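You operate a simulated robot arm through the tools that you are given. There is no shell and no other tool. Be economical: measure what you need, move in short steps, check, and stop when the job is done.

Carry out the task below with a simulated robot arm. There is one attempt and no reset: what you move stays moved.

TASK
Set the sliding saddle to the span on the cradle's build card.
Free the saddle lever, drop the saddle back with the pawl button, work the span lever up to the figure, then clamp again. The drive is off and stays off.

The check looks at the end state, three seconds after you hand in, the way a careful person would. Anything else that was tipped, shoved, dropped, spilled or broken makes it a failure.

THE ROBOT
A 6-joint arm with a two-finger parallel gripper on a trunk, on a base that drives. Base frame: it is fixed to the floor where the robot stands at the start and does not move with it; the origin is under the middle of the robot, x ahead of it, y to its left, z up; the surface under the hand at the start is at about z = 791. Units: mm, rad, N and s.
With the tool pointing down near the work surface it reaches from about 320 to 700 mm from the robot's upright axis, wherever it stands. Its first joint turns from -2.897 to 2.897 rad. Places, roughly: drive switch [-400, -600, 1000]; empty cradle [600, -400, 800]; pawl button [200, -400, 800]; saddle lever [400, -100, 900]; sliding saddle [300, -300, 900]; span lever [200, -400, 900]. Payload 4.1 kg.
The tool frame sits at the grasp point between the pads (the TCP): z along the fingers, y along the line on which they close. The tips reach 23 mm beyond it. The gripper opens to 94 mm. The fingers are 38 mm wide and 10 mm thick; the gripper's body (54 by 96 mm) begins 39 mm behind the TCP.
Orientation is that of the tool frame in the base frame, as [roll, pitch, yaw] about the fixed x, y, z axes, in that order (R = Rz(yaw) Ry(pitch) Rx(roll)). With the fingers straight down and closing along the base's y, the tool's x points along the base's -x, its y along +y and its z along -z.

THE INTERFACE
- The arm moves only by the tool play_rows. Its argument "plan" is a list that holds one entry, the list of rows, each a list of 7 numbers: the finger opening in cm, from 0 to 9.4, then the shift along the tool's x, y, z in units of 100 mm (1.0 is 100 mm), then the turn, a rotation vector about the tool's x, y, z in units of 180 degrees (1.0 is 180 degrees). In form: [[[grip, x, y, z, wx, wy, wz], ...]]. A call has 1 to 8 rows; each row is the pose to reach, as a shift and turn from the pose commanded when the call began, along the tool's axes at that moment. A call with a number of a shift or a turn outside -1 to 1 is refused whole. A row lasts 0.2 s, in which the tool goes at most 50 mm and 0.15 rad; a call with a longer step from one row to the next is refused whole, and so is a gripper value outside its range. A pose out of reach is approached as far as the arm can. The call stops where the force on the tool passes 90 N (or 10 N more than at its start, if that is more) or the arm is blocked; 0.2 s more then pass. The fingers move at their own pace (about 45 mm/s each) and stop on an object; they squeeze with about 31 N. The grip force told is the motor's: it shows also when the fingers shut on nothing. Time passes only in rows, and 0.2 s behind the last, so rows that repeat a pose let the fingers close. It gives the time, the measured TCP pose, the force on the tool (base axes), the opening and the grip force at its end, in the units of the frame above (readings bear some noise), with the torque about the TCP (base axes, N m) and any sound that the robot's microphone picked up.
- Cameras (640 x 400 px; columns grow to the right, rows downward): "scene" is now at [-61.5, 88.8, 1534.1]; the picture's right is [-0.97, -0.24, 0.00], its down [-0.19, 0.76, -0.63] and it looks along [0.15, -0.61, -0.78] (base axes); focal length 233 px, centre (320, 200). "wrist" rides on the gripper at [86, 16, -75] in the tool frame; the picture's right is [-0.18, 0.98, 0.00], its down [-0.58, -0.11, -0.81] and it looks along [-0.79, -0.15, 0.59] (tool axes); focal length 243 px, centre (320, 200). There is no depth. A picture from a camera that has moved, and an enlarged one, comes with that camera's place and axes in the base frame and with its lens. The place of the scene camera against the robot may be out by one fixed shift of up to 25 mm in any direction.
- camera(camera): a new picture of that camera. It takes no simulated time.
- move_column(by): slides the trunk up (or, below 0, down) by that many mm; the arm and the scene camera ride with it, the base frame stays. It gives what a move gives, with no picture.
- roll_base(legs): drives the robot by 1 to 6 legs, each [ahead, turn to the left] in mm and rad, along the robot's own axes; the way and the turn of a leg run together, so that a leg with both is an arc; at most 1500 mm and 3.142 rad a leg. The arm and the cameras ride along, it lands a little off, and it stops where it bumps. It gives what a move gives.
- aim_head(pan, tilt): turns the head with the scene camera to pan (to the left, within 2.705 rad either way) and tilt (down, from -0.506 to 1.204), counted from straight ahead of the robot. It gives what a move gives.
- close_up(camera, box): a new picture of the part [left, top, right, bottom] of that camera's present view, enlarged. It takes no simulated time.
- close_job(): hands the job in; it is judged then, once.

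Work in short steps. Places have to be worked out from the pictures, the camera data and where the tool is seen: move nearer, look again, correct. Check each grasp and each placing, and mend what went wrong. You have 120 turns and 78 pictures in all, those below and enlarged ones among them. Open the gripper and draw the arm clear of the work before you hand the job in, unless the task says otherwise; then end with one line.

The tools are called after "Emit:" as a command line: name --argument value ..., lists and objects as JSON in quotes. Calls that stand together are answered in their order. play_rows: Moves the arm, as the interface text tells. Its arguments: {"type":"object","properties":{"plan":{"type":"array"}},"required":["plan"]} The other tools are called the same way: move_column (by) slides the trunk up or down; roll_base (legs) drives the base; aim_head (pan, tilt) turns the head that bears the scene camera; camera (camera) takes a picture; close_up (camera, box) takes an enlarged picture of a part of a camera's view; close_job () hands the job in.

At the start:

```text
time_s: 0.0
tcp_pos: [285.2, -305.3, 1260.7]
ee_rot: [-3.141, -0.001, 3.141]
force: [1.1, 0.6, 0.8]
wrist_torque: [0.02, -0.03, 0.0]
opening: 94.0
gripper_force: 0.0
trunk travel left (down, up): [-500.0, 90.0]
robot x, y, heading: [-1.4, 0.9, -0.001]
head pan, tilt: [-1.328, 0.892]
```

scene: 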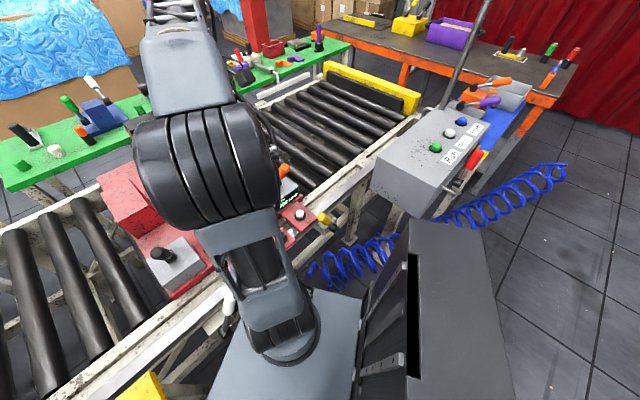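
wrist: 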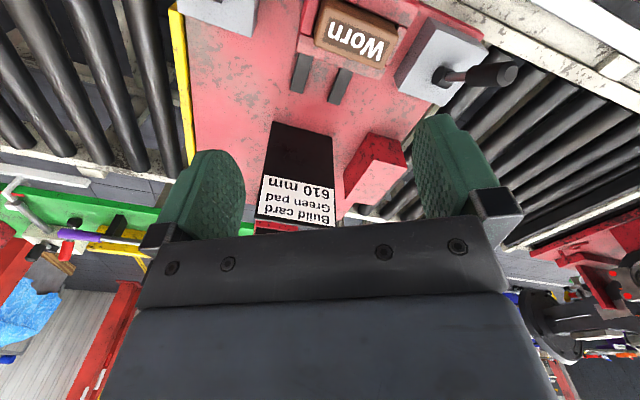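

The wrist view shows a red station with a build card (610 mm, green pad). I take enlarged views to understand the devices.

Emit:
close_up --camera "wrist" --box '[160, 0, 520, 230]'

Emit:
close_up --camera "scene" --box '[240, 80, 440, 260]'

```text
1.74 times, centred on (340, 115) of wrist
camera zoom: at [198.4, -289.6, 1335.3], right [0.18, 0.98, 0.0], down [0.58, -0.11, 0.81], along [0.79, -0.15, -0.59], focal length 422 px, centre (285, 348)
```

zoom: 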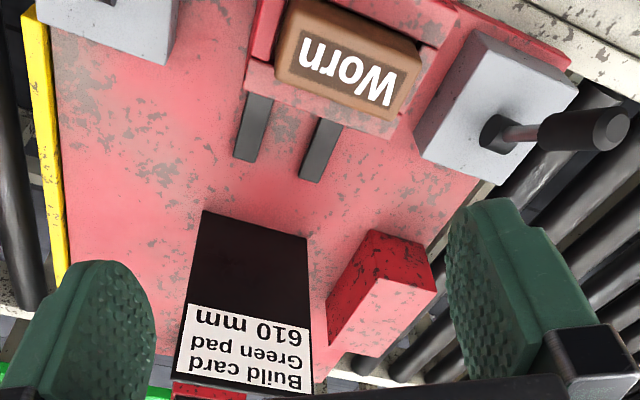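

```text
2.22 times, centred on (340, 170) of scene
camera zoom: at [-61.5, 88.8, 1534.1], right [-0.97, -0.24, 0.0], down [-0.19, 0.76, -0.63], along [0.15, -0.61, -0.78], focal length 518 px, centre (276, 267)
```

zoom: 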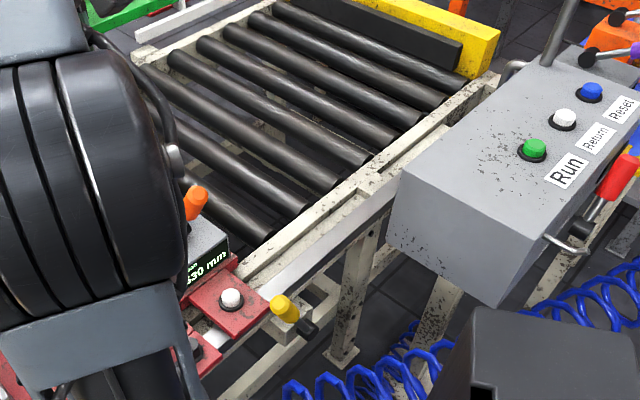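

The display shows the current span (5?0/6?0 mm). I turn the tool to look toward -y and shift a bit to +y so that the wrist and scene cameras both see the lever, button and display.

Emit:
play_rows --plan '[[[9.4, 0, 0.12, 0, 0, 0, 0.047], [9.4, 0, 0.25, 0, 0, 0, 0.094], [9.4, 0, 0.37, 0, 0, 0, 0.141], [9.4, 0, 0.5, 0, 0, 0, 0.188], [9.4, 0, 0.62, 0, 0, 0, 0.235], [9.4, 0, 0.75, 0, 0, 0, 0.282], [9.4, 0, 0.87, 0, 0, 0, 0.329], [9.4, 0, 1.0, 0, 0, 0, 0.376]]]'

Emit:
camera --camera "wrist"

Emit:
camera --camera "scene"

```text
time_s: 1.8
tcp_pos: [284.6, -205.3, 1262.5]
ee_rot: [-3.141, 0.0, 1.958]
force: [-0.1, -1.7, 0.4]
wrist_torque: [0.02, 0.04, 0.0]
opening: 93.9
gripper_force: 0.0
trunk travel left (down, up): [-500.0, 90.0]
robot x, y, heading: [-2.1, -0.2, 0.001]
head pan, tilt: [-1.328, 0.892]
```

```text
73 pictures are left
camera wrist: at [266.2, -118.8, 1336.7], right [0.98, 0.2, 0.0], down [0.12, -0.58, 0.81], along [0.16, -0.79, -0.59], focal length 243 px, centre (320, 200)
```

wrist: 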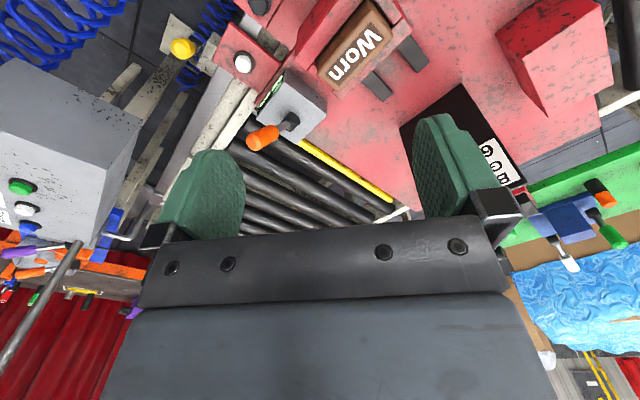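

```text
72 pictures are left
camera scene: at [-61.6, 89.0, 1534.1], right [-0.97, -0.24, 0.0], down [-0.19, 0.75, -0.63], along [0.15, -0.61, -0.78], focal length 233 px, centre (320, 200)
```

scene: 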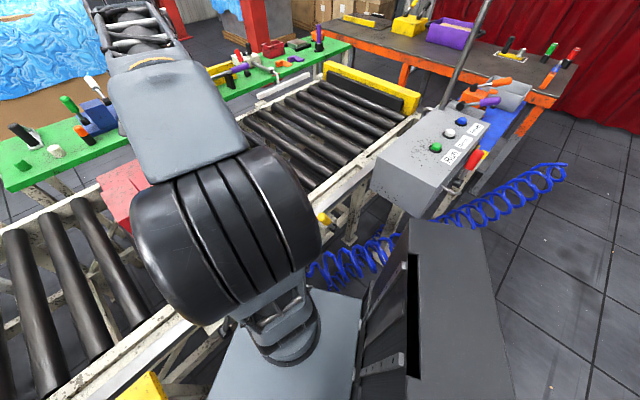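

Emit:
close_up --camera "wrist" --box '[140, 0, 460, 200]'

```text
2.00 times, centred on (300, 100) of wrist
camera zoom: at [266.2, -118.8, 1336.7], right [0.98, 0.2, 0.0], down [0.12, -0.58, 0.81], along [0.16, -0.79, -0.59], focal length 485 px, centre (360, 400)
```

zoom: 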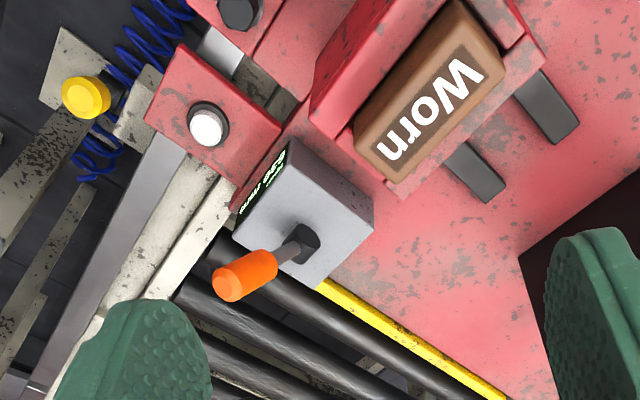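

The orange-handled span lever, display box, and white button are located around x 160–260, y -375…-475. I move left and outward to look at the saddle lever from the +y side and clear the scene camera's sight.

Emit:
play_rows --plan '[[[9.4, 0.15, 0.25, 0, 0, 0, 0.03], [9.4, 0.3, 0.5, 0, 0, 0, 0.06], [9.4, 0.45, 0.75, 0, 0, 0, 0.09], [9.4, 0.6, 1.0, 0, 0, 0, 0.124]]]'

Emit:
play_rows --plan '[[[9.4, 0.3, 0.15, 0, 0, 0, 0], [9.4, 0.6, 0.3, 0, 0, 0, 0], [9.4, 1.0, 0.5, 0, 0, 0, 0]]]'

Emit:
camera --camera "wrist"

Emit:
camera --camera "scene"

```text
time_s: 2.8
tcp_pos: [354.4, -110.9, 1261.9]
ee_rot: [3.141, 0.0, 1.569]
force: [-0.2, 0.4, 0.5]
wrist_torque: [0.0, 0.03, 0.01]
opening: 93.9
gripper_force: 0.0
trunk travel left (down, up): [-500.0, 90.0]
robot x, y, heading: [1.1, -0.6, -0.002]
head pan, tilt: [-1.328, 0.892]
```

```text
time_s: 3.6
tcp_pos: [405.1, -13.4, 1262.8]
ee_rot: [-3.14, -0.001, 1.572]
force: [0.1, 0.0, -0.4]
wrist_torque: [-0.03, 0.02, 0.03]
opening: 94.1
gripper_force: 0.1
trunk travel left (down, up): [-500.0, 90.0]
robot x, y, heading: [-1.8, -0.1, -0.001]
head pan, tilt: [-1.328, 0.892]
```

```text
70 pictures are left
camera wrist: at [421.2, 73.6, 1336.5], right [0.98, -0.18, 0.0], down [-0.11, -0.58, 0.81], along [-0.15, -0.79, -0.59], focal length 243 px, centre (320, 200)
```

wrist: 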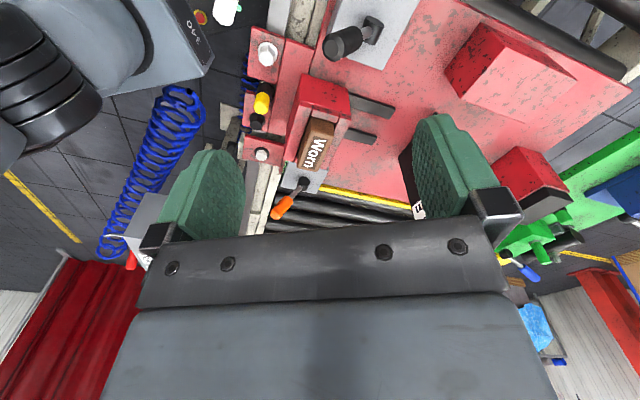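

```text
69 pictures are left
camera scene: at [-61.3, 89.1, 1534.1], right [-0.97, -0.24, 0.0], down [-0.19, 0.75, -0.63], along [0.15, -0.61, -0.78], focal length 233 px, centre (320, 200)
```

scene: 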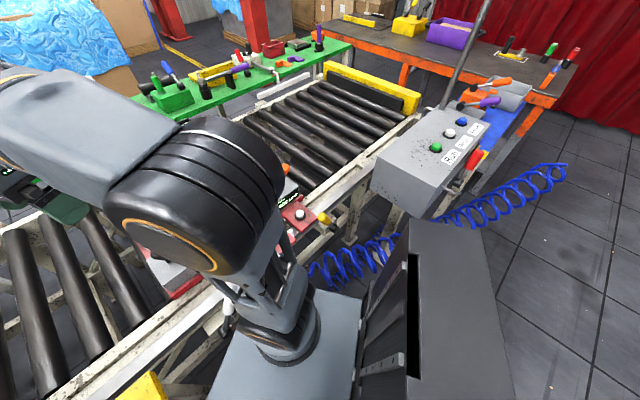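

Emit:
close_up --camera "wrist" --box '[200, 0, 440, 230]'

Emit:
close_up --camera "scene" --box '[260, 150, 360, 250]'

```text
1.74 times, centred on (320, 115) of wrist
camera zoom: at [421.2, 73.6, 1336.5], right [0.98, -0.18, 0.0], down [-0.11, -0.58, 0.81], along [-0.15, -0.79, -0.59], focal length 422 px, centre (320, 348)
```

zoom: 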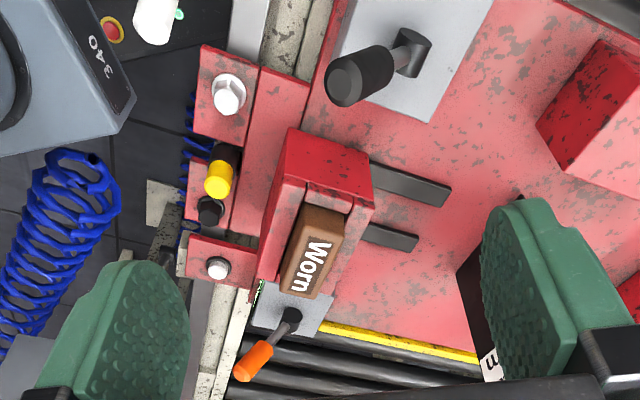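

```text
4.00 times, centred on (310, 200) of scene
camera zoom: at [-61.3, 89.1, 1534.1], right [-0.97, -0.24, 0.0], down [-0.19, 0.75, -0.63], along [0.15, -0.61, -0.78], focal length 932 px, centre (360, 200)
```

zoom: 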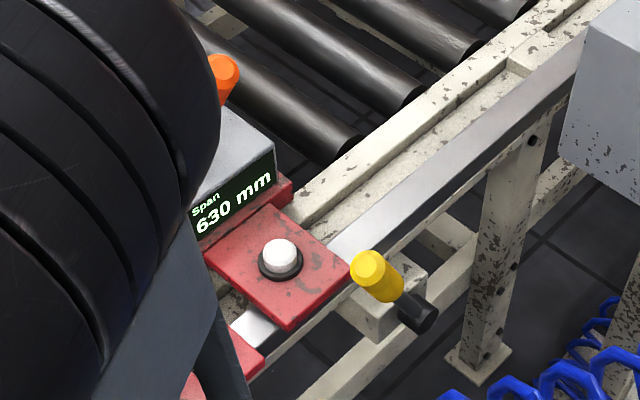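

Span reads 630 mm; target 610 mm. By triangulation: saddle-lever knob end ≈(414,-62,989), its base ≈(482,-103,852); span lever end ≈(197,-485,935), base ≈(265,-467,859); white pawl button ≈(156,-388,801). I lower the tool for a closer look at the saddle lever.

Emit:
play_rows --plan '[[[9.4, 0.12, 0, 0.4, 0, 0, 0], [9.4, 0.25, 0, 0.8, 0, 0, 0], [9.4, 0.4, 0, 1.0, 0, 0, 0]]]'

Emit:
play_rows --plan '[[[9.4, 0.2, 0, 0.3, 0, 0, 0], [9.4, 0.4, 0, 0.5, 0, 0, 0]]]'

Emit:
camera --camera "wrist"

```text
time_s: 4.4
tcp_pos: [408.0, 26.0, 1160.9]
ee_rot: [-3.141, 0.0, 1.571]
force: [-0.1, -1.0, 0.0]
wrist_torque: [-0.03, 0.04, -0.02]
opening: 94.3
gripper_force: 0.2
trunk travel left (down, up): [-500.0, 90.0]
robot x, y, heading: [-0.1, 0.5, -0.003]
head pan, tilt: [-1.328, 0.892]
```

```text
time_s: 5.0
tcp_pos: [407.5, 67.2, 1110.7]
ee_rot: [3.142, 0.0, 1.571]
force: [0.1, 0.0, 0.5]
wrist_torque: [0.01, 0.0, -0.01]
opening: 93.6
gripper_force: 0.1
trunk travel left (down, up): [-500.0, 90.0]
robot x, y, heading: [3.3, -1.9, -0.002]
head pan, tilt: [-1.328, 0.892]
```

```text
66 pictures are left
camera wrist: at [423.2, 153.6, 1186.2], right [0.98, -0.18, 0.0], down [-0.11, -0.58, 0.81], along [-0.15, -0.79, -0.59], focal length 243 px, centre (320, 200)
```

wrist: 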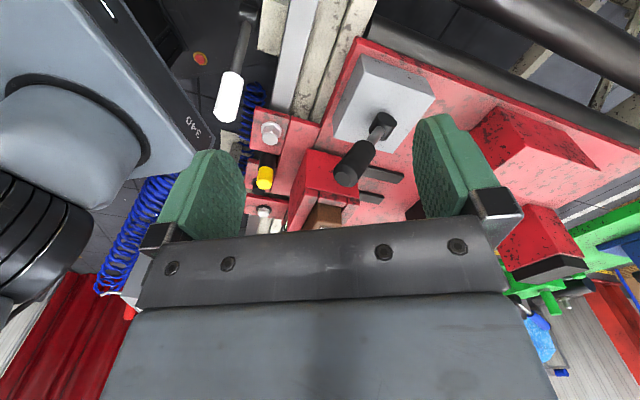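

Emit:
close_up --camera "wrist" --box '[200, 20, 460, 240]'

Emit:
camera --camera "scene"

```text
1.82 times, centred on (330, 130) of wrist
camera zoom: at [423.2, 153.6, 1186.2], right [0.98, -0.18, 0.0], down [-0.11, -0.58, 0.81], along [-0.15, -0.79, -0.59], focal length 441 px, centre (302, 327)
```

zoom: 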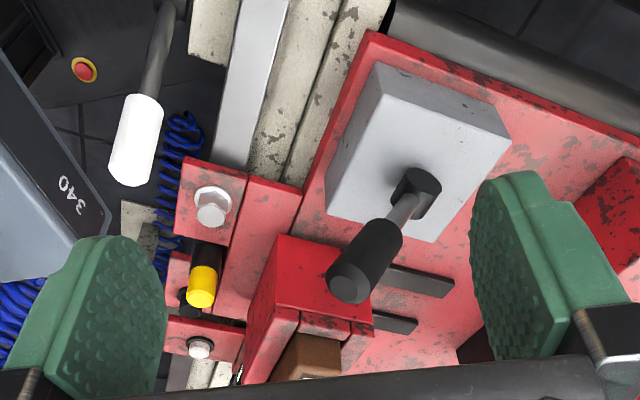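

```text
64 pictures are left
camera scene: at [-61.3, 89.2, 1534.1], right [-0.97, -0.24, 0.0], down [-0.19, 0.75, -0.63], along [0.15, -0.61, -0.78], focal length 233 px, centre (320, 200)
```

scene: 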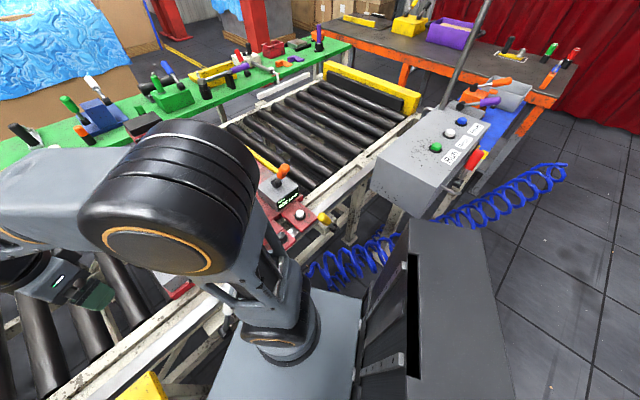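

The station is turned about -29° in yaw; the saddle lever leans along its -x' direction. I zoom on the span unit from the scene camera, now unobstructed.

Emit:
close_up --camera "scene" --box '[240, 140, 350, 260]'

```text
3.33 times, centred on (295, 200) of scene
camera zoom: at [-61.3, 89.2, 1534.1], right [-0.97, -0.24, 0.0], down [-0.19, 0.75, -0.63], along [0.15, -0.61, -0.78], focal length 777 px, centre (403, 200)
```

zoom: 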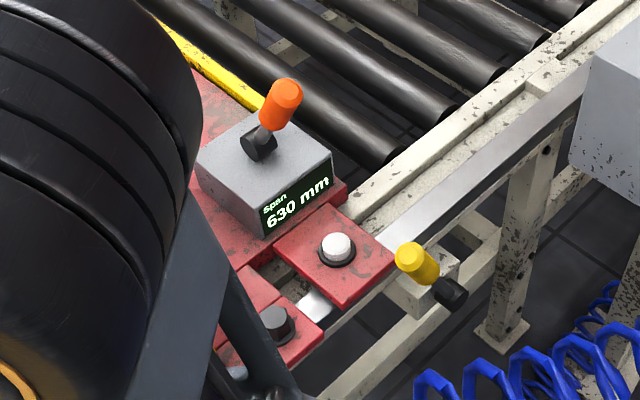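

Let me zoom hard on the saddle lever hub and span lever hub to see their pivot axes.

Emit:
close_up --camera "wrist" --box '[325, 50, 445, 200]'

Emit:
close_up --camera "scene" --box '[258, 155, 308, 205]'

```text
2.67 times, centred on (385, 125) of wrist
camera zoom: at [423.2, 153.6, 1186.2], right [0.98, -0.18, 0.0], down [-0.11, -0.58, 0.81], along [-0.15, -0.79, -0.59], focal length 647 px, centre (147, 400)
```

zoom: 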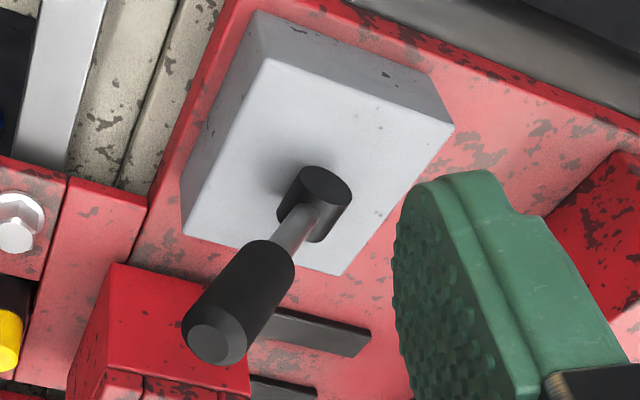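

```text
8.00 times, centred on (283, 180) of scene
camera zoom: at [-61.3, 89.2, 1534.1], right [-0.97, -0.24, 0.0], down [-0.19, 0.75, -0.63], along [0.15, -0.61, -0.78], focal length 1864 px, centre (616, 360)
```

zoom: 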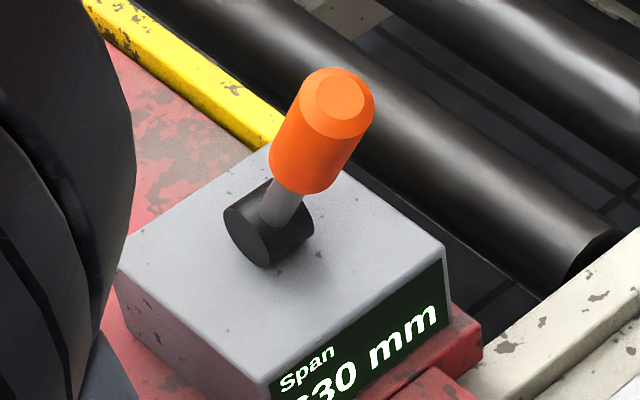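

Both hubs are horizontal cylinders along y' so the levers swing in the x'–z plane, both leaning to -x' now. I turn the tool to yaw ≈2.64 (closing along y') and hover above the saddle lever.

Emit:
play_rows --plan '[[[9.4, -0.12, 0, 0, 0, 0, -0.0426], [9.4, -0.25, 0, 0, 0, 0, -0.0852], [9.4, -0.37, 0, 0, 0, 0, -0.1278], [9.4, -0.5, 0.02, 0, 0, 0, -0.1704], [9.4, -0.62, 0.03, 0, 0, 0, -0.213], [9.4, -0.75, 0.04, 0, 0, 0, -0.2556], [9.4, -0.87, 0.05, 0, 0, 0, -0.2982], [9.4, -1.0, 0.06, 0, 0, 0, -0.3408]]]'

Emit:
camera --camera "wrist"

Emit:
camera --camera "scene"

```text
time_s: 6.8
tcp_pos: [412.8, -32.3, 1110.8]
ee_rot: [-3.141, 0.0, 2.645]
force: [0.7, 0.1, 0.3]
wrist_torque: [0.01, 0.0, -0.02]
opening: 94.0
gripper_force: 0.0
trunk travel left (down, up): [-500.0, 90.0]
robot x, y, heading: [1.5, -1.9, -0.003]
head pan, tilt: [-1.328, 0.892]
```

```text
60 pictures are left
camera wrist: at [343.0, 23.1, 1184.9], right [0.63, 0.78, 0.0], down [0.46, -0.37, 0.81], along [0.63, -0.51, -0.59], focal length 243 px, centre (320, 200)
```

wrist: 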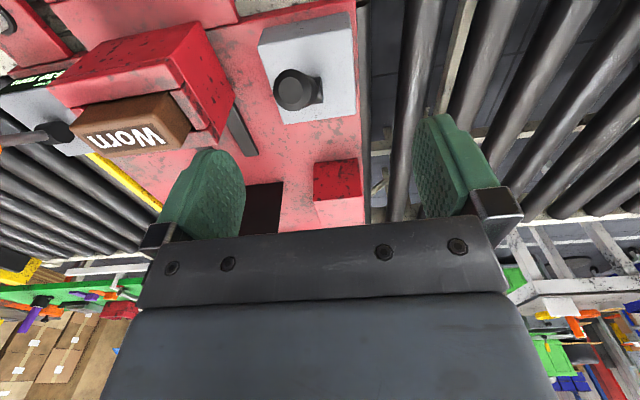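

```text
59 pictures are left
camera scene: at [-61.5, 88.8, 1534.1], right [-0.97, -0.24, 0.0], down [-0.19, 0.76, -0.63], along [0.15, -0.61, -0.78], focal length 233 px, centre (320, 200)
```

scene: 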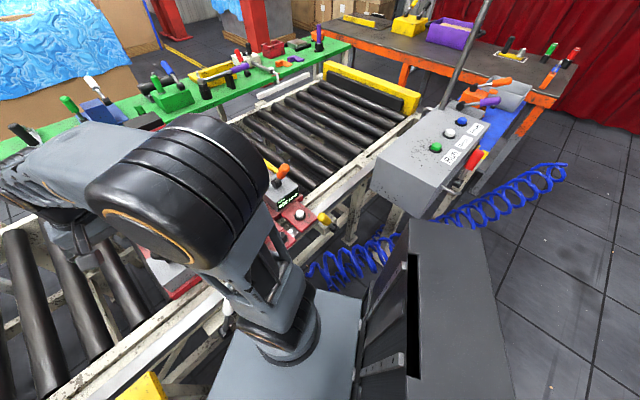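

The lever end is re-measured at (417,-64,987), in agreement. I align above it and go partly down, then check.

Emit:
play_rows --plan '[[[9.4, -0.13, -0.13, 0.1, 0, 0, 0], [9.4, -0.25, -0.25, 0.4, 0, 0, 0], [9.4, -0.25, -0.25, 0.75, 0, 0, 0]]]'

Emit:
camera --camera "wrist"

```text
time_s: 7.6
tcp_pos: [423.4, -63.6, 1035.1]
ee_rot: [3.141, 0.0, 2.642]
force: [0.5, 0.3, 0.0]
wrist_torque: [-0.02, -0.01, -0.01]
opening: 94.0
gripper_force: 0.0
trunk travel left (down, up): [-500.0, 90.0]
robot x, y, heading: [-0.7, -1.0, -0.003]
head pan, tilt: [-1.328, 0.892]
```

```text
58 pictures are left
camera wrist: at [355.6, -8.7, 1108.9], right [0.63, 0.77, 0.0], down [0.46, -0.37, 0.81], along [0.62, -0.51, -0.59], focal length 243 px, centre (320, 200)
```

wrist: 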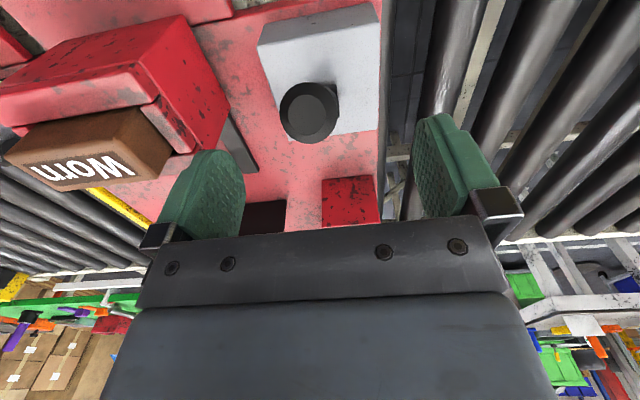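

Cap centre now reads (413,-65,987). Lower onto the handle with a small correction, then close.

Emit:
play_rows --plan '[[[9.4, -0.02, -0.06, 0.3, 0, 0, 0], [9.4, -0.02, -0.06, 0.66, 0, 0, 0], [5, -0.02, -0.06, 0.66, 0, 0, 0], [2, -0.02, -0.06, 0.66, 0, 0, 0], [0, -0.02, -0.06, 0.66, 0, 0, 0], [0, -0.02, -0.06, 0.66, 0, 0, 0], [0, -0.02, -0.06, 0.66, 0, 0, 0], [0, -0.02, -0.06, 0.66, 0, 0, 0]]]'

Emit:
camera --camera "wrist"

```text
time_s: 9.4
tcp_pos: [422.4, -73.3, 971.4]
ee_rot: [-3.139, -0.001, 2.641]
force: [0.5, 0.5, -0.1]
wrist_torque: [-1.18, 0.62, -0.45]
opening: 31.6
gripper_force: 44.9
trunk travel left (down, up): [-500.0, 90.0]
robot x, y, heading: [0.2, -0.3, 0.005]
head pan, tilt: [-1.328, 0.892]
```

```text
57 pictures are left
camera wrist: at [354.0, -17.5, 1045.7], right [0.63, 0.77, 0.0], down [0.46, -0.37, 0.81], along [0.62, -0.51, -0.59], focal length 243 px, centre (320, 200)
```

wrist: 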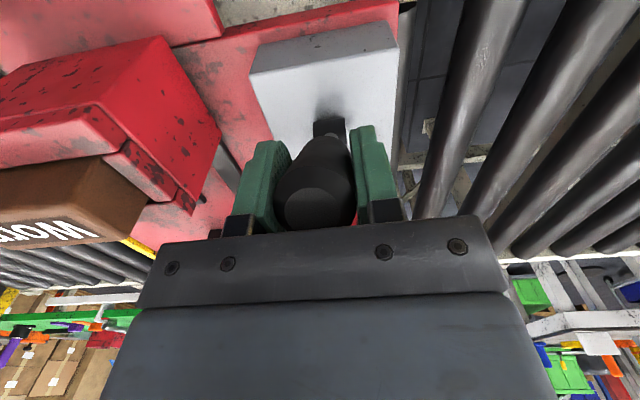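

Handle gripped (31.6 mm). I move it along its arc toward +x' by about 10° as a test.

Emit:
play_rows --plan '[[[0, -0.06, 0, -0.03, 0, 0, 0], [0, -0.12, 0, -0.06, 0, 0, 0], [0, -0.19, 0, -0.085, 0, 0, 0], [0, -0.25, 0, -0.11, 0, 0, 0]]]'

```text
time_s: 10.4
tcp_pos: [441.4, -84.0, 982.2]
ee_rot: [-3.14, -0.001, 2.641]
force: [-13.9, 7.6, -5.9]
wrist_torque: [-0.07, 1.95, -0.75]
opening: 32.0
gripper_force: 44.6
trunk travel left (down, up): [-500.0, 90.0]
robot x, y, heading: [0.8, 2.4, 0.004]
head pan, tilt: [-1.328, 0.892]
```

It moves with ~16 N of resistance. I continue along the arc past upright.

Emit:
play_rows --plan '[[[0, -0.12, 0, -0.035, 0, 0, 0], [0, -0.245, 0, -0.056, 0, 0, 0], [0, -0.35, 0, -0.068, 0, 0, 0], [0, -0.45, 0, -0.07, 0, 0, 0], [0, -0.58, 0, -0.065, 0, 0, 0], [0, -0.7, 0, -0.05, 0, 0, 0]]]'

Emit:
camera --camera "wrist"

```text
time_s: 11.8
tcp_pos: [503.0, -119.5, 986.9]
ee_rot: [-3.141, -0.003, 2.642]
force: [-17.1, 3.4, -8.3]
wrist_torque: [1.88, 0.73, 0.15]
opening: 31.5
gripper_force: 45.1
trunk travel left (down, up): [-500.0, 90.0]
robot x, y, heading: [-3.4, -0.5, 0.0]
head pan, tilt: [-1.328, 0.892]
```

```text
56 pictures are left
camera wrist: at [433.8, -62.3, 1060.7], right [0.63, 0.77, 0.0], down [0.46, -0.38, 0.8], along [0.62, -0.51, -0.59], focal length 243 px, centre (320, 200)
```

wrist: 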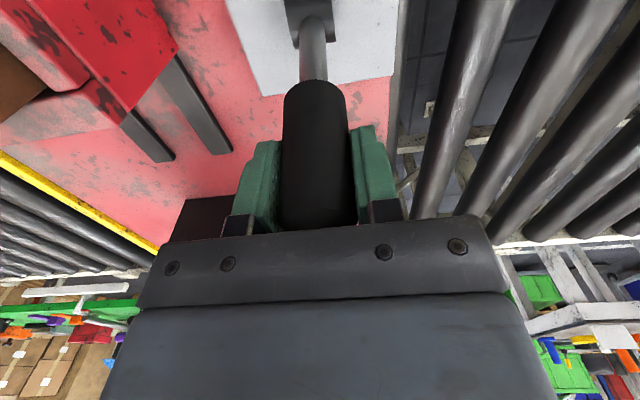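

Passing upright; continue to the far end of the swing, watching for a stop.

Emit:
play_rows --plan '[[[0, -0.12, 0, 0.03, 0, 0, 0], [0, -0.25, 0, 0.07, 0, 0, 0], [0, -0.37, 0, 0.12, 0, 0, 0], [0, -0.45, 0, 0.16, 0, 0, 0]]]'

```text
time_s: 12.8
tcp_pos: [542.3, -139.2, 974.2]
ee_rot: [3.142, 0.005, 2.642]
force: [-25.2, 21.0, 17.9]
wrist_torque: [-0.45, -0.39, -0.09]
opening: 27.8
gripper_force: 44.6
trunk travel left (down, up): [-500.0, 90.0]
robot x, y, heading: [-1.2, 1.3, 0.0]
head pan, tilt: [-1.328, 0.892]
```

Emit:
camera --camera "wrist"

Emit:
camera --camera "scene"

```text
55 pictures are left
camera wrist: at [473.1, -82.0, 1047.5], right [0.63, 0.77, 0.0], down [0.46, -0.37, 0.81], along [0.63, -0.51, -0.59], focal length 243 px, centre (320, 200)
```

wrist: 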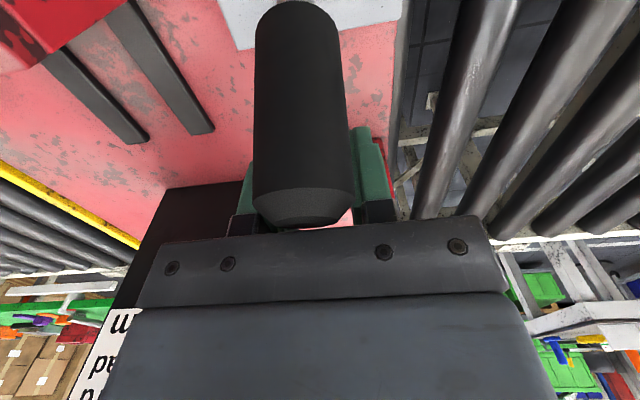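

```text
54 pictures are left
camera scene: at [-65.4, 92.0, 1533.9], right [-0.97, -0.24, 0.0], down [-0.19, 0.75, -0.63], along [0.15, -0.61, -0.78], focal length 233 px, centre (320, 200)
```

scene: 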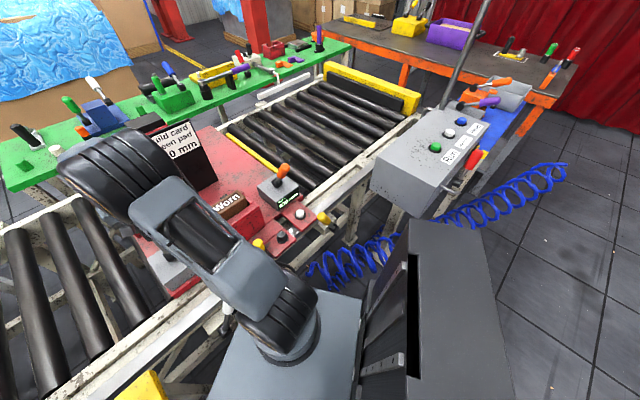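

The handle hit its stop and slipped out toward the robot side of the pads. I open, rise, and look at where the lever rests.

Emit:
play_rows --plan '[[[3, 0, 0, 0, 0, 0, 0], [7, 0, 0, 0, 0, 0, 0], [9.4, 0, 0, 0, 0, 0, 0], [9.4, 0, 0, -0.4, 0, 0, 0], [9.4, 0.2, 0, -0.8, 0, 0, 0], [9.4, 0.6, 0, -1.0, 0, 0, 0], [9.4, 1.0, 0, -1.0, 0, 0, 0]]]'

Emit:
camera --camera "wrist"

```text
time_s: 14.4
tcp_pos: [453.0, -89.7, 1069.4]
ee_rot: [-3.141, 0.001, 2.64]
force: [-0.6, 0.9, 0.1]
wrist_torque: [0.02, 0.01, -0.02]
opening: 93.9
gripper_force: 0.0
trunk travel left (down, up): [-500.0, 90.0]
robot x, y, heading: [-0.6, -2.7, 0.003]
head pan, tilt: [-1.328, 0.892]
```

```text
53 pictures are left
camera wrist: at [384.3, -34.0, 1143.6], right [0.63, 0.77, 0.0], down [0.46, -0.37, 0.81], along [0.62, -0.51, -0.59], focal length 243 px, centre (320, 200)
```

wrist: 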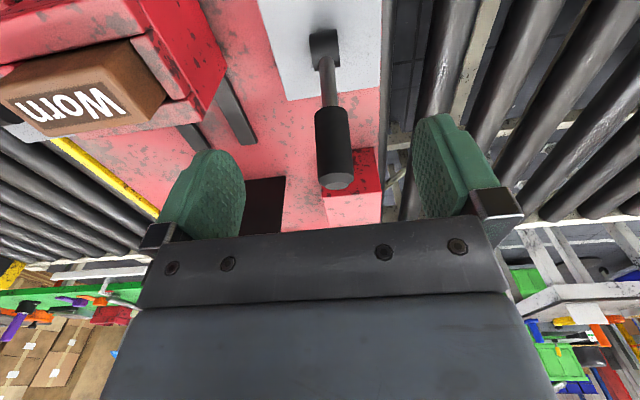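

The lever now leans to +x' (~24°). To be sure it's at its stop, I close the fingers, come down on its robot side and nudge it a bit more.

Emit:
play_rows --plan '[[[5, 0.1, 0.03, 0, 0, 0, 0], [2, 0.1, 0.03, 0.2, 0, 0, 0], [0, 0.1, 0.03, 0.4, 0, 0, 0], [0, 0.1, 0.03, 0.6, 0, 0, 0], [0, 0.1, 0.03, 0.8, 0, 0, 0], [0, 0.1, 0.03, 1.0, 0, 0, 0]]]'

Emit:
play_rows --plan '[[[0, 0, 0, 0.13, 0, 0, 0], [0, -0.12, 0, 0.13, 0, 0, 0], [0, -0.24, 0, 0.13, 0, 0, 0], [0, -0.36, 0, 0.13, 0, 0, 0], [0, -0.46, 0, 0.13, 0, 0, 0]]]'

Emit:
camera --camera "wrist"

```text
time_s: 15.8
tcp_pos: [446.4, -82.6, 969.8]
ee_rot: [3.141, 0.002, 2.639]
force: [0.5, 0.7, 0.2]
wrist_torque: [-0.01, -0.03, 0.01]
opening: 0.0
gripper_force: 31.0
trunk travel left (down, up): [-500.0, 90.0]
robot x, y, heading: [3.9, 3.2, 0.001]
head pan, tilt: [-1.328, 0.892]
```

```text
time_s: 16.9
tcp_pos: [462.3, -93.7, 957.6]
ee_rot: [-3.136, -0.028, 2.647]
force: [-51.6, 26.7, 37.3]
wrist_torque: [-2.13, -3.83, -0.13]
opening: 0.0
gripper_force: 31.5
trunk travel left (down, up): [-500.0, 90.0]
robot x, y, heading: [-2.3, 2.1, 0.006]
head pan, tilt: [-1.328, 0.892]
stopped in row 5: the force on the tool passed its limit at 96 N (the readings are from after the stop); the commanded pose is now the measured one
```

```text
52 pictures are left
camera wrist: at [395.5, -37.5, 1033.5], right [0.63, 0.78, -0.01], down [0.48, -0.38, 0.79], along [0.61, -0.5, -0.61], focal length 243 px, centre (320, 200)
```

wrist: 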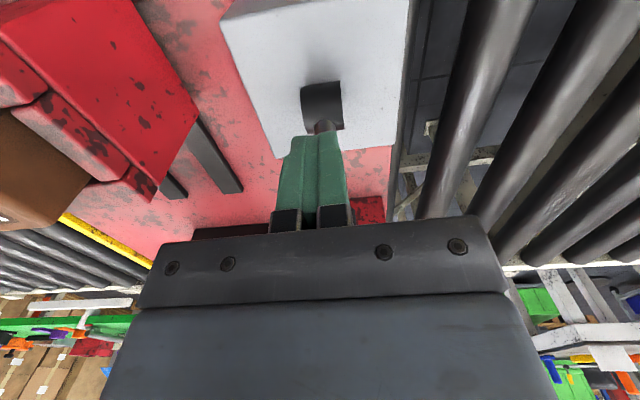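

It is hard against its stop (96 N), so the lever is at its free end. I back off, rise, and head to the pawl button.

Emit:
play_rows --plan '[[[0, 0.15, 0, 0, 0, 0.008, 0], [0, 0.25, 0, -0.2, 0, 0.008, 0], [0, 0.25, 0, -0.6, 0, 0.008, 0], [0, 0.25, 0, -1.0, 0, 0.008, 0]]]'

Emit:
camera --camera "wrist"

Emit:
close_up --camera "scene" --box '[140, 120, 350, 280]'

```text
time_s: 17.9
tcp_pos: [452.3, -87.1, 1053.9]
ee_rot: [-3.134, -0.056, 2.643]
force: [-0.4, 0.1, -0.4]
wrist_torque: [0.02, 0.01, -0.04]
opening: 0.0
gripper_force: 30.5
trunk travel left (down, up): [-500.0, 90.0]
robot x, y, heading: [-0.8, -0.1, 0.003]
head pan, tilt: [-1.328, 0.892]
```

```text
51 pictures are left
camera wrist: at [387.9, -33.1, 1132.9], right [0.63, 0.78, -0.02], down [0.5, -0.39, 0.77], along [0.59, -0.5, -0.63], focal length 243 px, centre (320, 200)
```

wrist: 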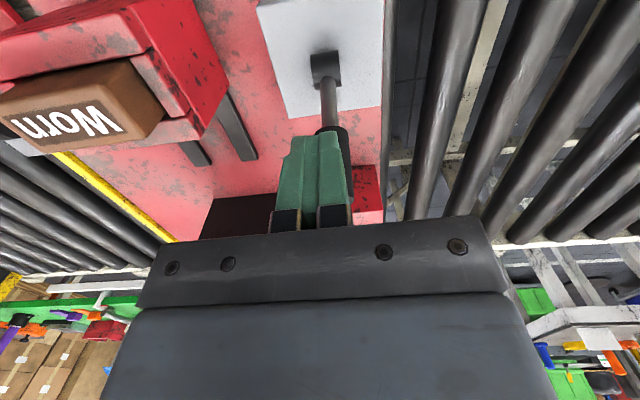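

```text
2.50 times, centred on (245, 200) of scene
camera zoom: at [-63.1, 89.0, 1534.0], right [-0.97, -0.24, 0.0], down [-0.19, 0.75, -0.63], along [0.15, -0.61, -0.78], focal length 582 px, centre (508, 200)
```

zoom: 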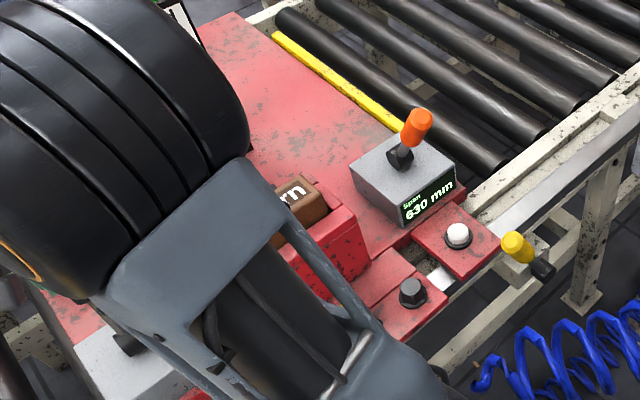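

Hand-off: the display still reads 630, and the white button sits beside it (black hex-like knob is another part). I level the tool and travel along -y' to hover near the button.

Emit:
play_rows --plan '[[[0, 0, 0, -0.2, 0, -0.0178, 0], [0, 0.1, 0, -0.2, 0, -0.0178, 0]]]'

Emit:
play_rows --plan '[[[0, 0.1, -0.4, 0, 0, 0, 0], [0, 0.25, -0.8, 0, 0, 0, 0], [0, 0.28, -1.0, 0, 0, 0, 0]]]'

Emit:
play_rows --plan '[[[0, 0.1, -0.4, 0, 0, 0, 0], [0, 0.25, -0.8, 0, 0, 0, 0], [0, 0.28, -1.0, 0, 0, 0, 0]]]'

Emit:
play_rows --plan '[[[0, 0.1, -0.4, 0, 0, 0, 0], [0, 0.25, -0.8, 0, 0, 0, 0], [0, 0.28, -1.0, 0, 0, 0, 0]]]'

Emit:
camera --camera "wrist"

```text
time_s: 18.5
tcp_pos: [443.3, -81.5, 1074.9]
ee_rot: [-3.137, 0.002, 2.645]
force: [-0.5, -0.2, 0.2]
wrist_torque: [0.01, 0.01, -0.01]
opening: 0.0
gripper_force: 30.8
trunk travel left (down, up): [-500.0, 90.0]
robot x, y, heading: [0.8, 0.9, 0.003]
head pan, tilt: [-1.328, 0.892]
```

```text
time_s: 19.3
tcp_pos: [371.4, -155.0, 1075.4]
ee_rot: [-3.135, 0.003, 2.643]
force: [-0.3, -0.1, 0.1]
wrist_torque: [0.01, 0.02, 0.0]
opening: 0.0
gripper_force: 31.3
trunk travel left (down, up): [-500.0, 90.0]
robot x, y, heading: [-1.4, 2.9, 0.006]
head pan, tilt: [-1.328, 0.892]
```

```text
time_s: 20.1
tcp_pos: [299.7, -234.2, 1075.8]
ee_rot: [-3.133, 0.002, 2.644]
force: [1.6, -0.3, -0.2]
wrist_torque: [0.02, -0.01, 0.0]
opening: 0.0
gripper_force: 31.0
trunk travel left (down, up): [-500.0, 90.0]
robot x, y, heading: [-2.7, 0.1, 0.003]
head pan, tilt: [-1.328, 0.892]
```

```text
time_s: 20.9
tcp_pos: [230.2, -306.3, 1075.0]
ee_rot: [-3.136, 0.001, 2.645]
force: [0.5, -0.3, -0.1]
wrist_torque: [-0.03, -0.02, -0.01]
opening: 0.2
gripper_force: 31.3
trunk travel left (down, up): [-500.0, 90.0]
robot x, y, heading: [-2.4, 1.5, 0.0]
head pan, tilt: [-1.328, 0.892]
```

```text
49 pictures are left
camera wrist: at [161.5, -250.3, 1149.2], right [0.63, 0.78, -0.01], down [0.46, -0.37, 0.81], along [0.62, -0.51, -0.59], focal length 243 px, centre (320, 200)
```

wrist: 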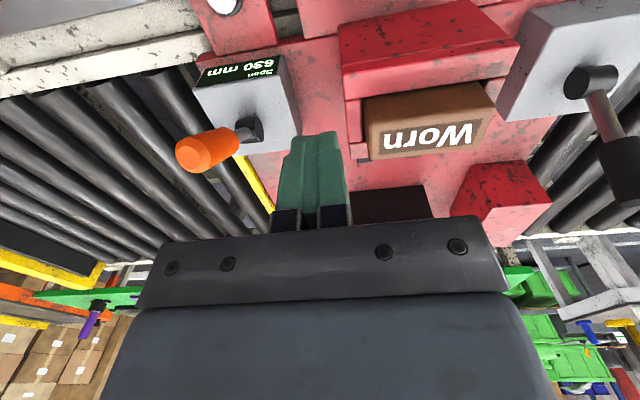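

Button ray again gives (162,-392); span lever end ≈(210,-447,974). I move to hover over the button with the tool leaning back ~15° toward the robot to stay clear of the span lever.

Emit:
play_rows --plan '[[[0, 0.2, -0.3, 0, 0, -0.03, 0], [0, 0.4, -0.6, 0, 0, -0.06, 0], [0, 0.5, -0.9, 0.1, 0, -0.083, 0], [0, 0.5, -1.0, 0.5, 0, -0.083, 0], [0, 0.5, -1.0, 0.8, 0, -0.083, 0]]]'

Emit:
camera --camera "wrist"

Emit:
camera --camera "scene"

```text
time_s: 22.1
tcp_pos: [133.5, -369.9, 993.9]
ee_rot: [-3.134, 0.262, 2.646]
force: [0.2, 0.1, -0.2]
wrist_torque: [-0.01, -0.01, -0.03]
opening: 0.1
gripper_force: 30.5
trunk travel left (down, up): [-500.0, 90.0]
robot x, y, heading: [-2.4, 1.7, 0.005]
head pan, tilt: [-1.328, 0.892]
```

```text
48 pictures are left
camera wrist: at [50.1, -306.3, 1042.9], right [0.63, 0.78, 0.04], down [0.26, -0.26, 0.93], along [0.74, -0.57, -0.37], focal length 243 px, centre (320, 200)
```

wrist: 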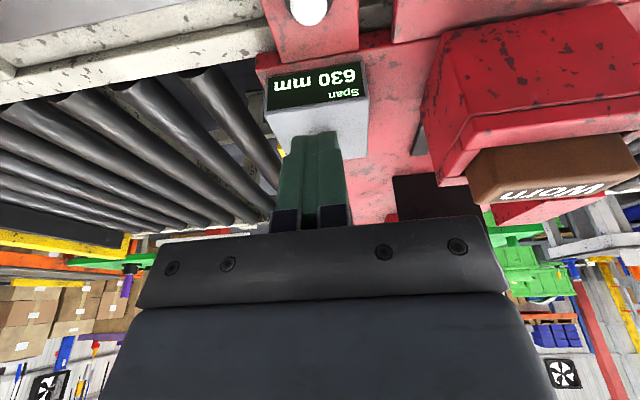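

```text
47 pictures are left
camera scene: at [-63.0, 88.7, 1534.2], right [-0.97, -0.24, 0.0], down [-0.19, 0.75, -0.63], along [0.15, -0.61, -0.78], focal length 233 px, centre (320, 200)
```

scene: 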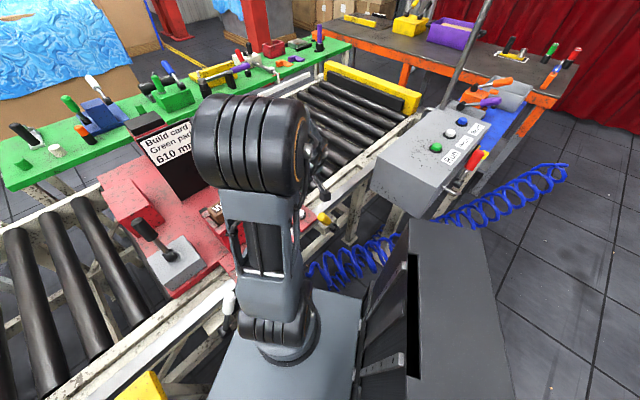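

Button centre now (159,-391). I descend along the tool's axis to ~65 mm above contact, then look.

Emit:
play_rows --plan '[[[0, -0.01, -0.03, 0.4, 0, 0, 0], [0, -0.03, -0.06, 0.8, 0, 0, 0], [0, -0.03, -0.06, 1.0, 0, 0, 0]]]'

Emit:
camera --camera "wrist"

Emit:
close_up --camera "scene" --box '[240, 140, 350, 260]'

```text
time_s: 22.9
tcp_pos: [158.9, -390.5, 899.5]
ee_rot: [-3.134, 0.264, 2.644]
force: [-0.3, -0.4, 0.4]
wrist_torque: [-0.01, 0.01, 0.0]
opening: 0.5
gripper_force: 31.0
trunk travel left (down, up): [-500.0, 90.0]
robot x, y, heading: [-5.3, 0.2, 0.003]
head pan, tilt: [-1.328, 0.892]
```

```text
46 pictures are left
camera wrist: at [75.7, -325.4, 948.7], right [0.63, 0.78, 0.04], down [0.26, -0.26, 0.93], along [0.73, -0.57, -0.37], focal length 243 px, centre (320, 200)
```

wrist: 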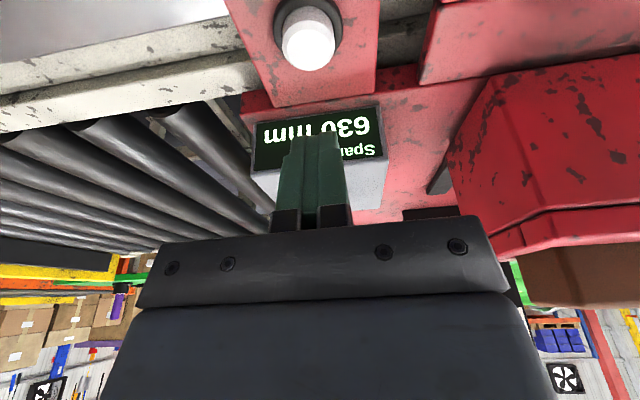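

```text
3.33 times, centred on (295, 200) of scene
camera zoom: at [-63.0, 88.8, 1534.2], right [-0.97, -0.24, 0.0], down [-0.19, 0.75, -0.63], along [0.15, -0.61, -0.78], focal length 777 px, centre (403, 200)
```

zoom: 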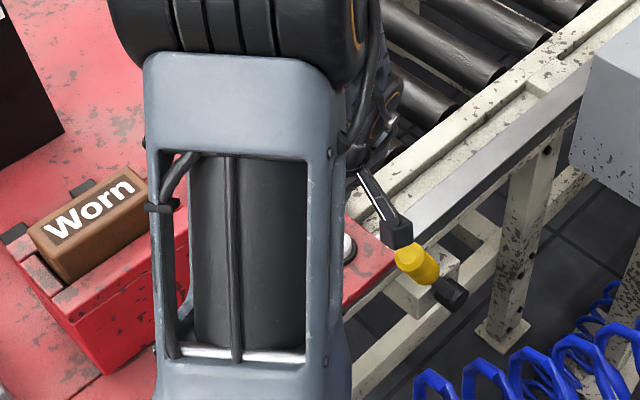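

Button seems slightly lower than thought (~z 795). I descend slowly until contact registers.

Emit:
play_rows --plan '[[[0, 0.07, -0.02, 0.3, 0, 0, 0], [0, 0.12, -0.02, 0.6, 0, 0, 0], [0, 0.125, -0.02, 0.66, 0, 0, 0], [0, 0.13, -0.02, 0.72, 0, 0, 0]]]'

Emit:
camera --camera "wrist"

```text
time_s: 23.9
tcp_pos: [160.2, -396.6, 829.5]
ee_rot: [-3.131, 0.266, 2.645]
force: [-4.2, 3.2, 29.4]
wrist_torque: [0.25, 0.48, -0.03]
opening: 0.0
gripper_force: 30.7
trunk travel left (down, up): [-500.0, 90.0]
robot x, y, heading: [-1.0, -0.9, -0.001]
head pan, tilt: [-1.328, 0.892]
heard: click
```

```text
44 pictures are left
camera wrist: at [76.6, -332.4, 879.0], right [0.63, 0.78, 0.04], down [0.26, -0.25, 0.93], along [0.74, -0.57, -0.36], focal length 243 px, centre (320, 200)
```

wrist: 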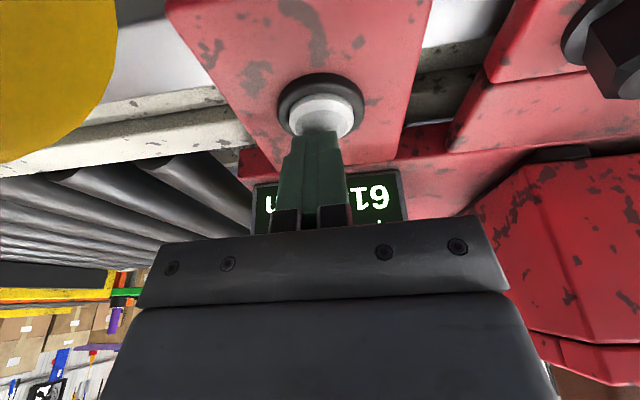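

A click, and the display now shows 61x. I lift off along the tool axis and read it.

Emit:
play_rows --plan '[[[0, 0, 0, -0.3, 0, 0, 0], [0, 0, 0, -0.6, 0, 0, 0]]]'

Emit:
close_up --camera "wrist" --box '[200, 0, 440, 230]'

```text
time_s: 24.5
tcp_pos: [149.0, -390.6, 883.4]
ee_rot: [-3.134, 0.261, 2.647]
force: [0.8, -1.1, 0.1]
wrist_torque: [-0.02, -0.01, 0.02]
opening: 0.2
gripper_force: 30.8
trunk travel left (down, up): [-500.0, 90.0]
robot x, y, heading: [-0.6, 2.6, 0.002]
head pan, tilt: [-1.328, 0.892]
```

```text
1.74 times, centred on (320, 115) of wrist
camera zoom: at [66.5, -326.2, 932.6], right [0.63, 0.78, 0.04], down [0.26, -0.26, 0.93], along [0.73, -0.57, -0.37], focal length 422 px, centre (320, 348)
```

zoom: 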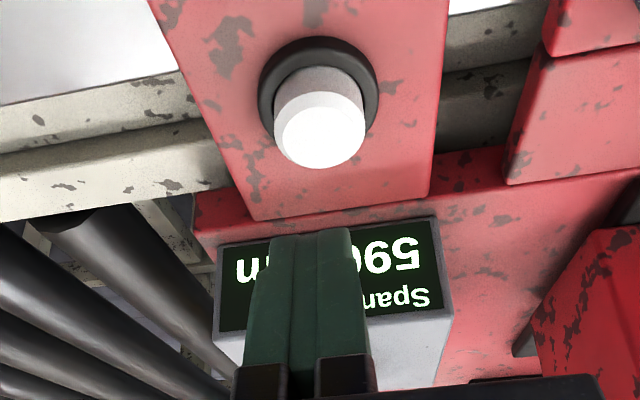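

It settled around 590 mm — below the target as wanted. I rise, bring the tool upright, and move above the span lever, keeping high.

Emit:
play_rows --plan '[[[0, 0, 0, -0.4, 0, 0, 0], [0, 0, 0, -0.8, 0, 0, 0], [0, 0, 0, -1.0, 0, 0, 0]]]'

Emit:
play_rows --plan '[[[2, -0.08, 0, -0.35, 0, 0.0, 0], [5, -0.15, 0, -0.6, 0, 0.04, 0], [8, -0.23, 0, -0.87, 0, 0.083, 0], [9.4, -0.23, 0, -0.87, 0, 0.083, 0]]]'

Emit:
camera --camera "wrist"

```text
time_s: 25.3
tcp_pos: [125.7, -374.2, 982.5]
ee_rot: [-3.136, 0.261, 2.646]
force: [0.4, 0.1, 0.2]
wrist_torque: [0.0, -0.04, 0.01]
opening: 0.2
gripper_force: 30.3
trunk travel left (down, up): [-500.0, 90.0]
robot x, y, heading: [-1.1, -0.4, 0.002]
head pan, tilt: [-1.328, 0.892]
```

```text
time_s: 26.3
tcp_pos: [126.5, -372.4, 1067.8]
ee_rot: [-3.137, 0.001, 2.643]
force: [0.7, -0.5, -0.4]
wrist_torque: [-0.01, 0.01, -0.02]
opening: 83.3
gripper_force: 0.2
trunk travel left (down, up): [-500.0, 90.0]
robot x, y, heading: [-2.1, -2.5, 0.0]
head pan, tilt: [-1.328, 0.892]
```

```text
42 pictures are left
camera wrist: at [58.3, -316.1, 1142.5], right [0.63, 0.78, -0.01], down [0.46, -0.37, 0.81], along [0.62, -0.51, -0.59], focal length 243 px, centre (320, 200)
```

wrist: 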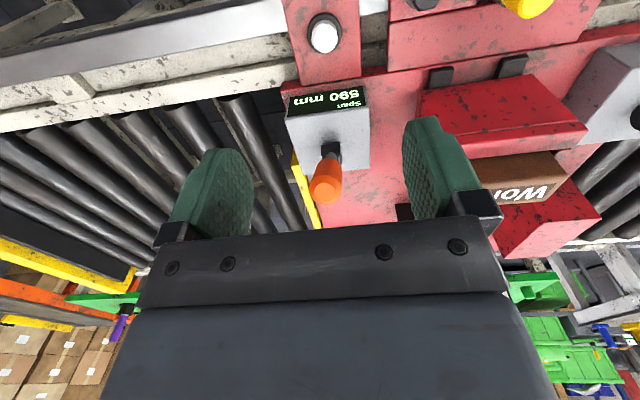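

Display reads 590 mm; need +20. The span lever end triangulates to ≈(204,-428,995). I move above it.

Emit:
play_rows --plan '[[[9.4, -0.4, -0.05, 0, 0, 0, 0], [9.4, -0.8, -0.1, 0, 0, 0, 0], [9.4, -1.0, -0.14, 0.2, 0, 0, 0]]]'

Emit:
camera --camera "wrist"

```text
time_s: 27.1
tcp_pos: [206.6, -434.4, 1049.2]
ee_rot: [-3.135, 0.001, 2.645]
force: [0.7, -0.5, -0.5]
wrist_torque: [0.02, -0.02, -0.01]
opening: 94.3
gripper_force: 0.0
trunk travel left (down, up): [-500.0, 90.0]
robot x, y, heading: [-3.5, 1.1, 0.003]
head pan, tilt: [-1.328, 0.892]
```

```text
41 pictures are left
camera wrist: at [139.0, -378.7, 1123.2], right [0.63, 0.78, -0.01], down [0.46, -0.37, 0.81], along [0.62, -0.51, -0.59], focal length 243 px, centre (320, 200)
```

wrist: 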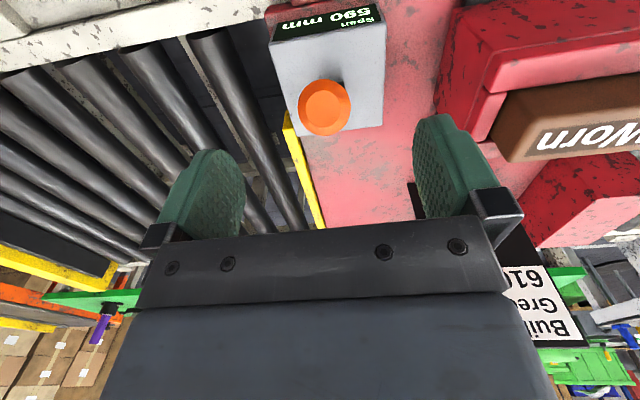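

Well aligned. I lower onto the orange handle and close.

Emit:
play_rows --plan '[[[9.4, -0.04, 0.02, 0.4, 0, 0, 0], [9.4, -0.04, 0.02, 0.74, 0, 0, 0], [6, -0.04, 0.02, 0.74, 0, 0, 0], [3, -0.04, 0.02, 0.74, 0, 0, 0], [0, -0.04, 0.02, 0.74, 0, 0, 0], [0, -0.04, 0.02, 0.74, 0, 0, 0], [0, -0.04, 0.02, 0.74, 0, 0, 0], [0, -0.04, 0.02, 0.74, 0, 0, 0]]]'

Emit:
camera --camera "wrist"

```text
time_s: 28.9
tcp_pos: [212.7, -433.9, 976.9]
ee_rot: [-3.134, -0.001, 2.644]
force: [2.1, 1.9, -1.9]
wrist_torque: [-0.65, 0.5, -0.47]
opening: 31.5
gripper_force: 45.0
trunk travel left (down, up): [-500.0, 90.0]
robot x, y, heading: [-2.8, 1.0, 0.004]
head pan, tilt: [-1.328, 0.892]
```

```text
40 pictures are left
camera wrist: at [143.8, -378.4, 1050.5], right [0.63, 0.78, -0.01], down [0.46, -0.37, 0.81], along [0.62, -0.51, -0.59], focal length 243 px, centre (320, 200)
```

wrist: 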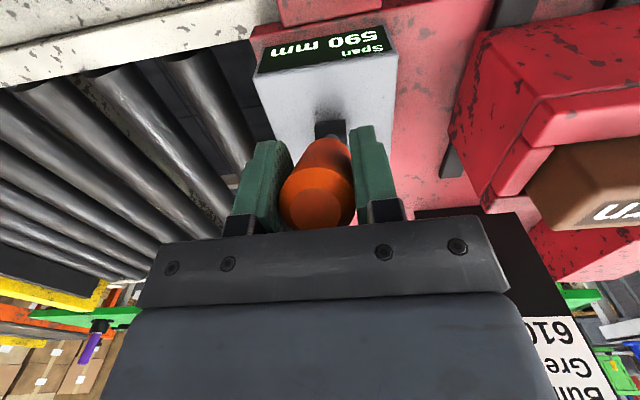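

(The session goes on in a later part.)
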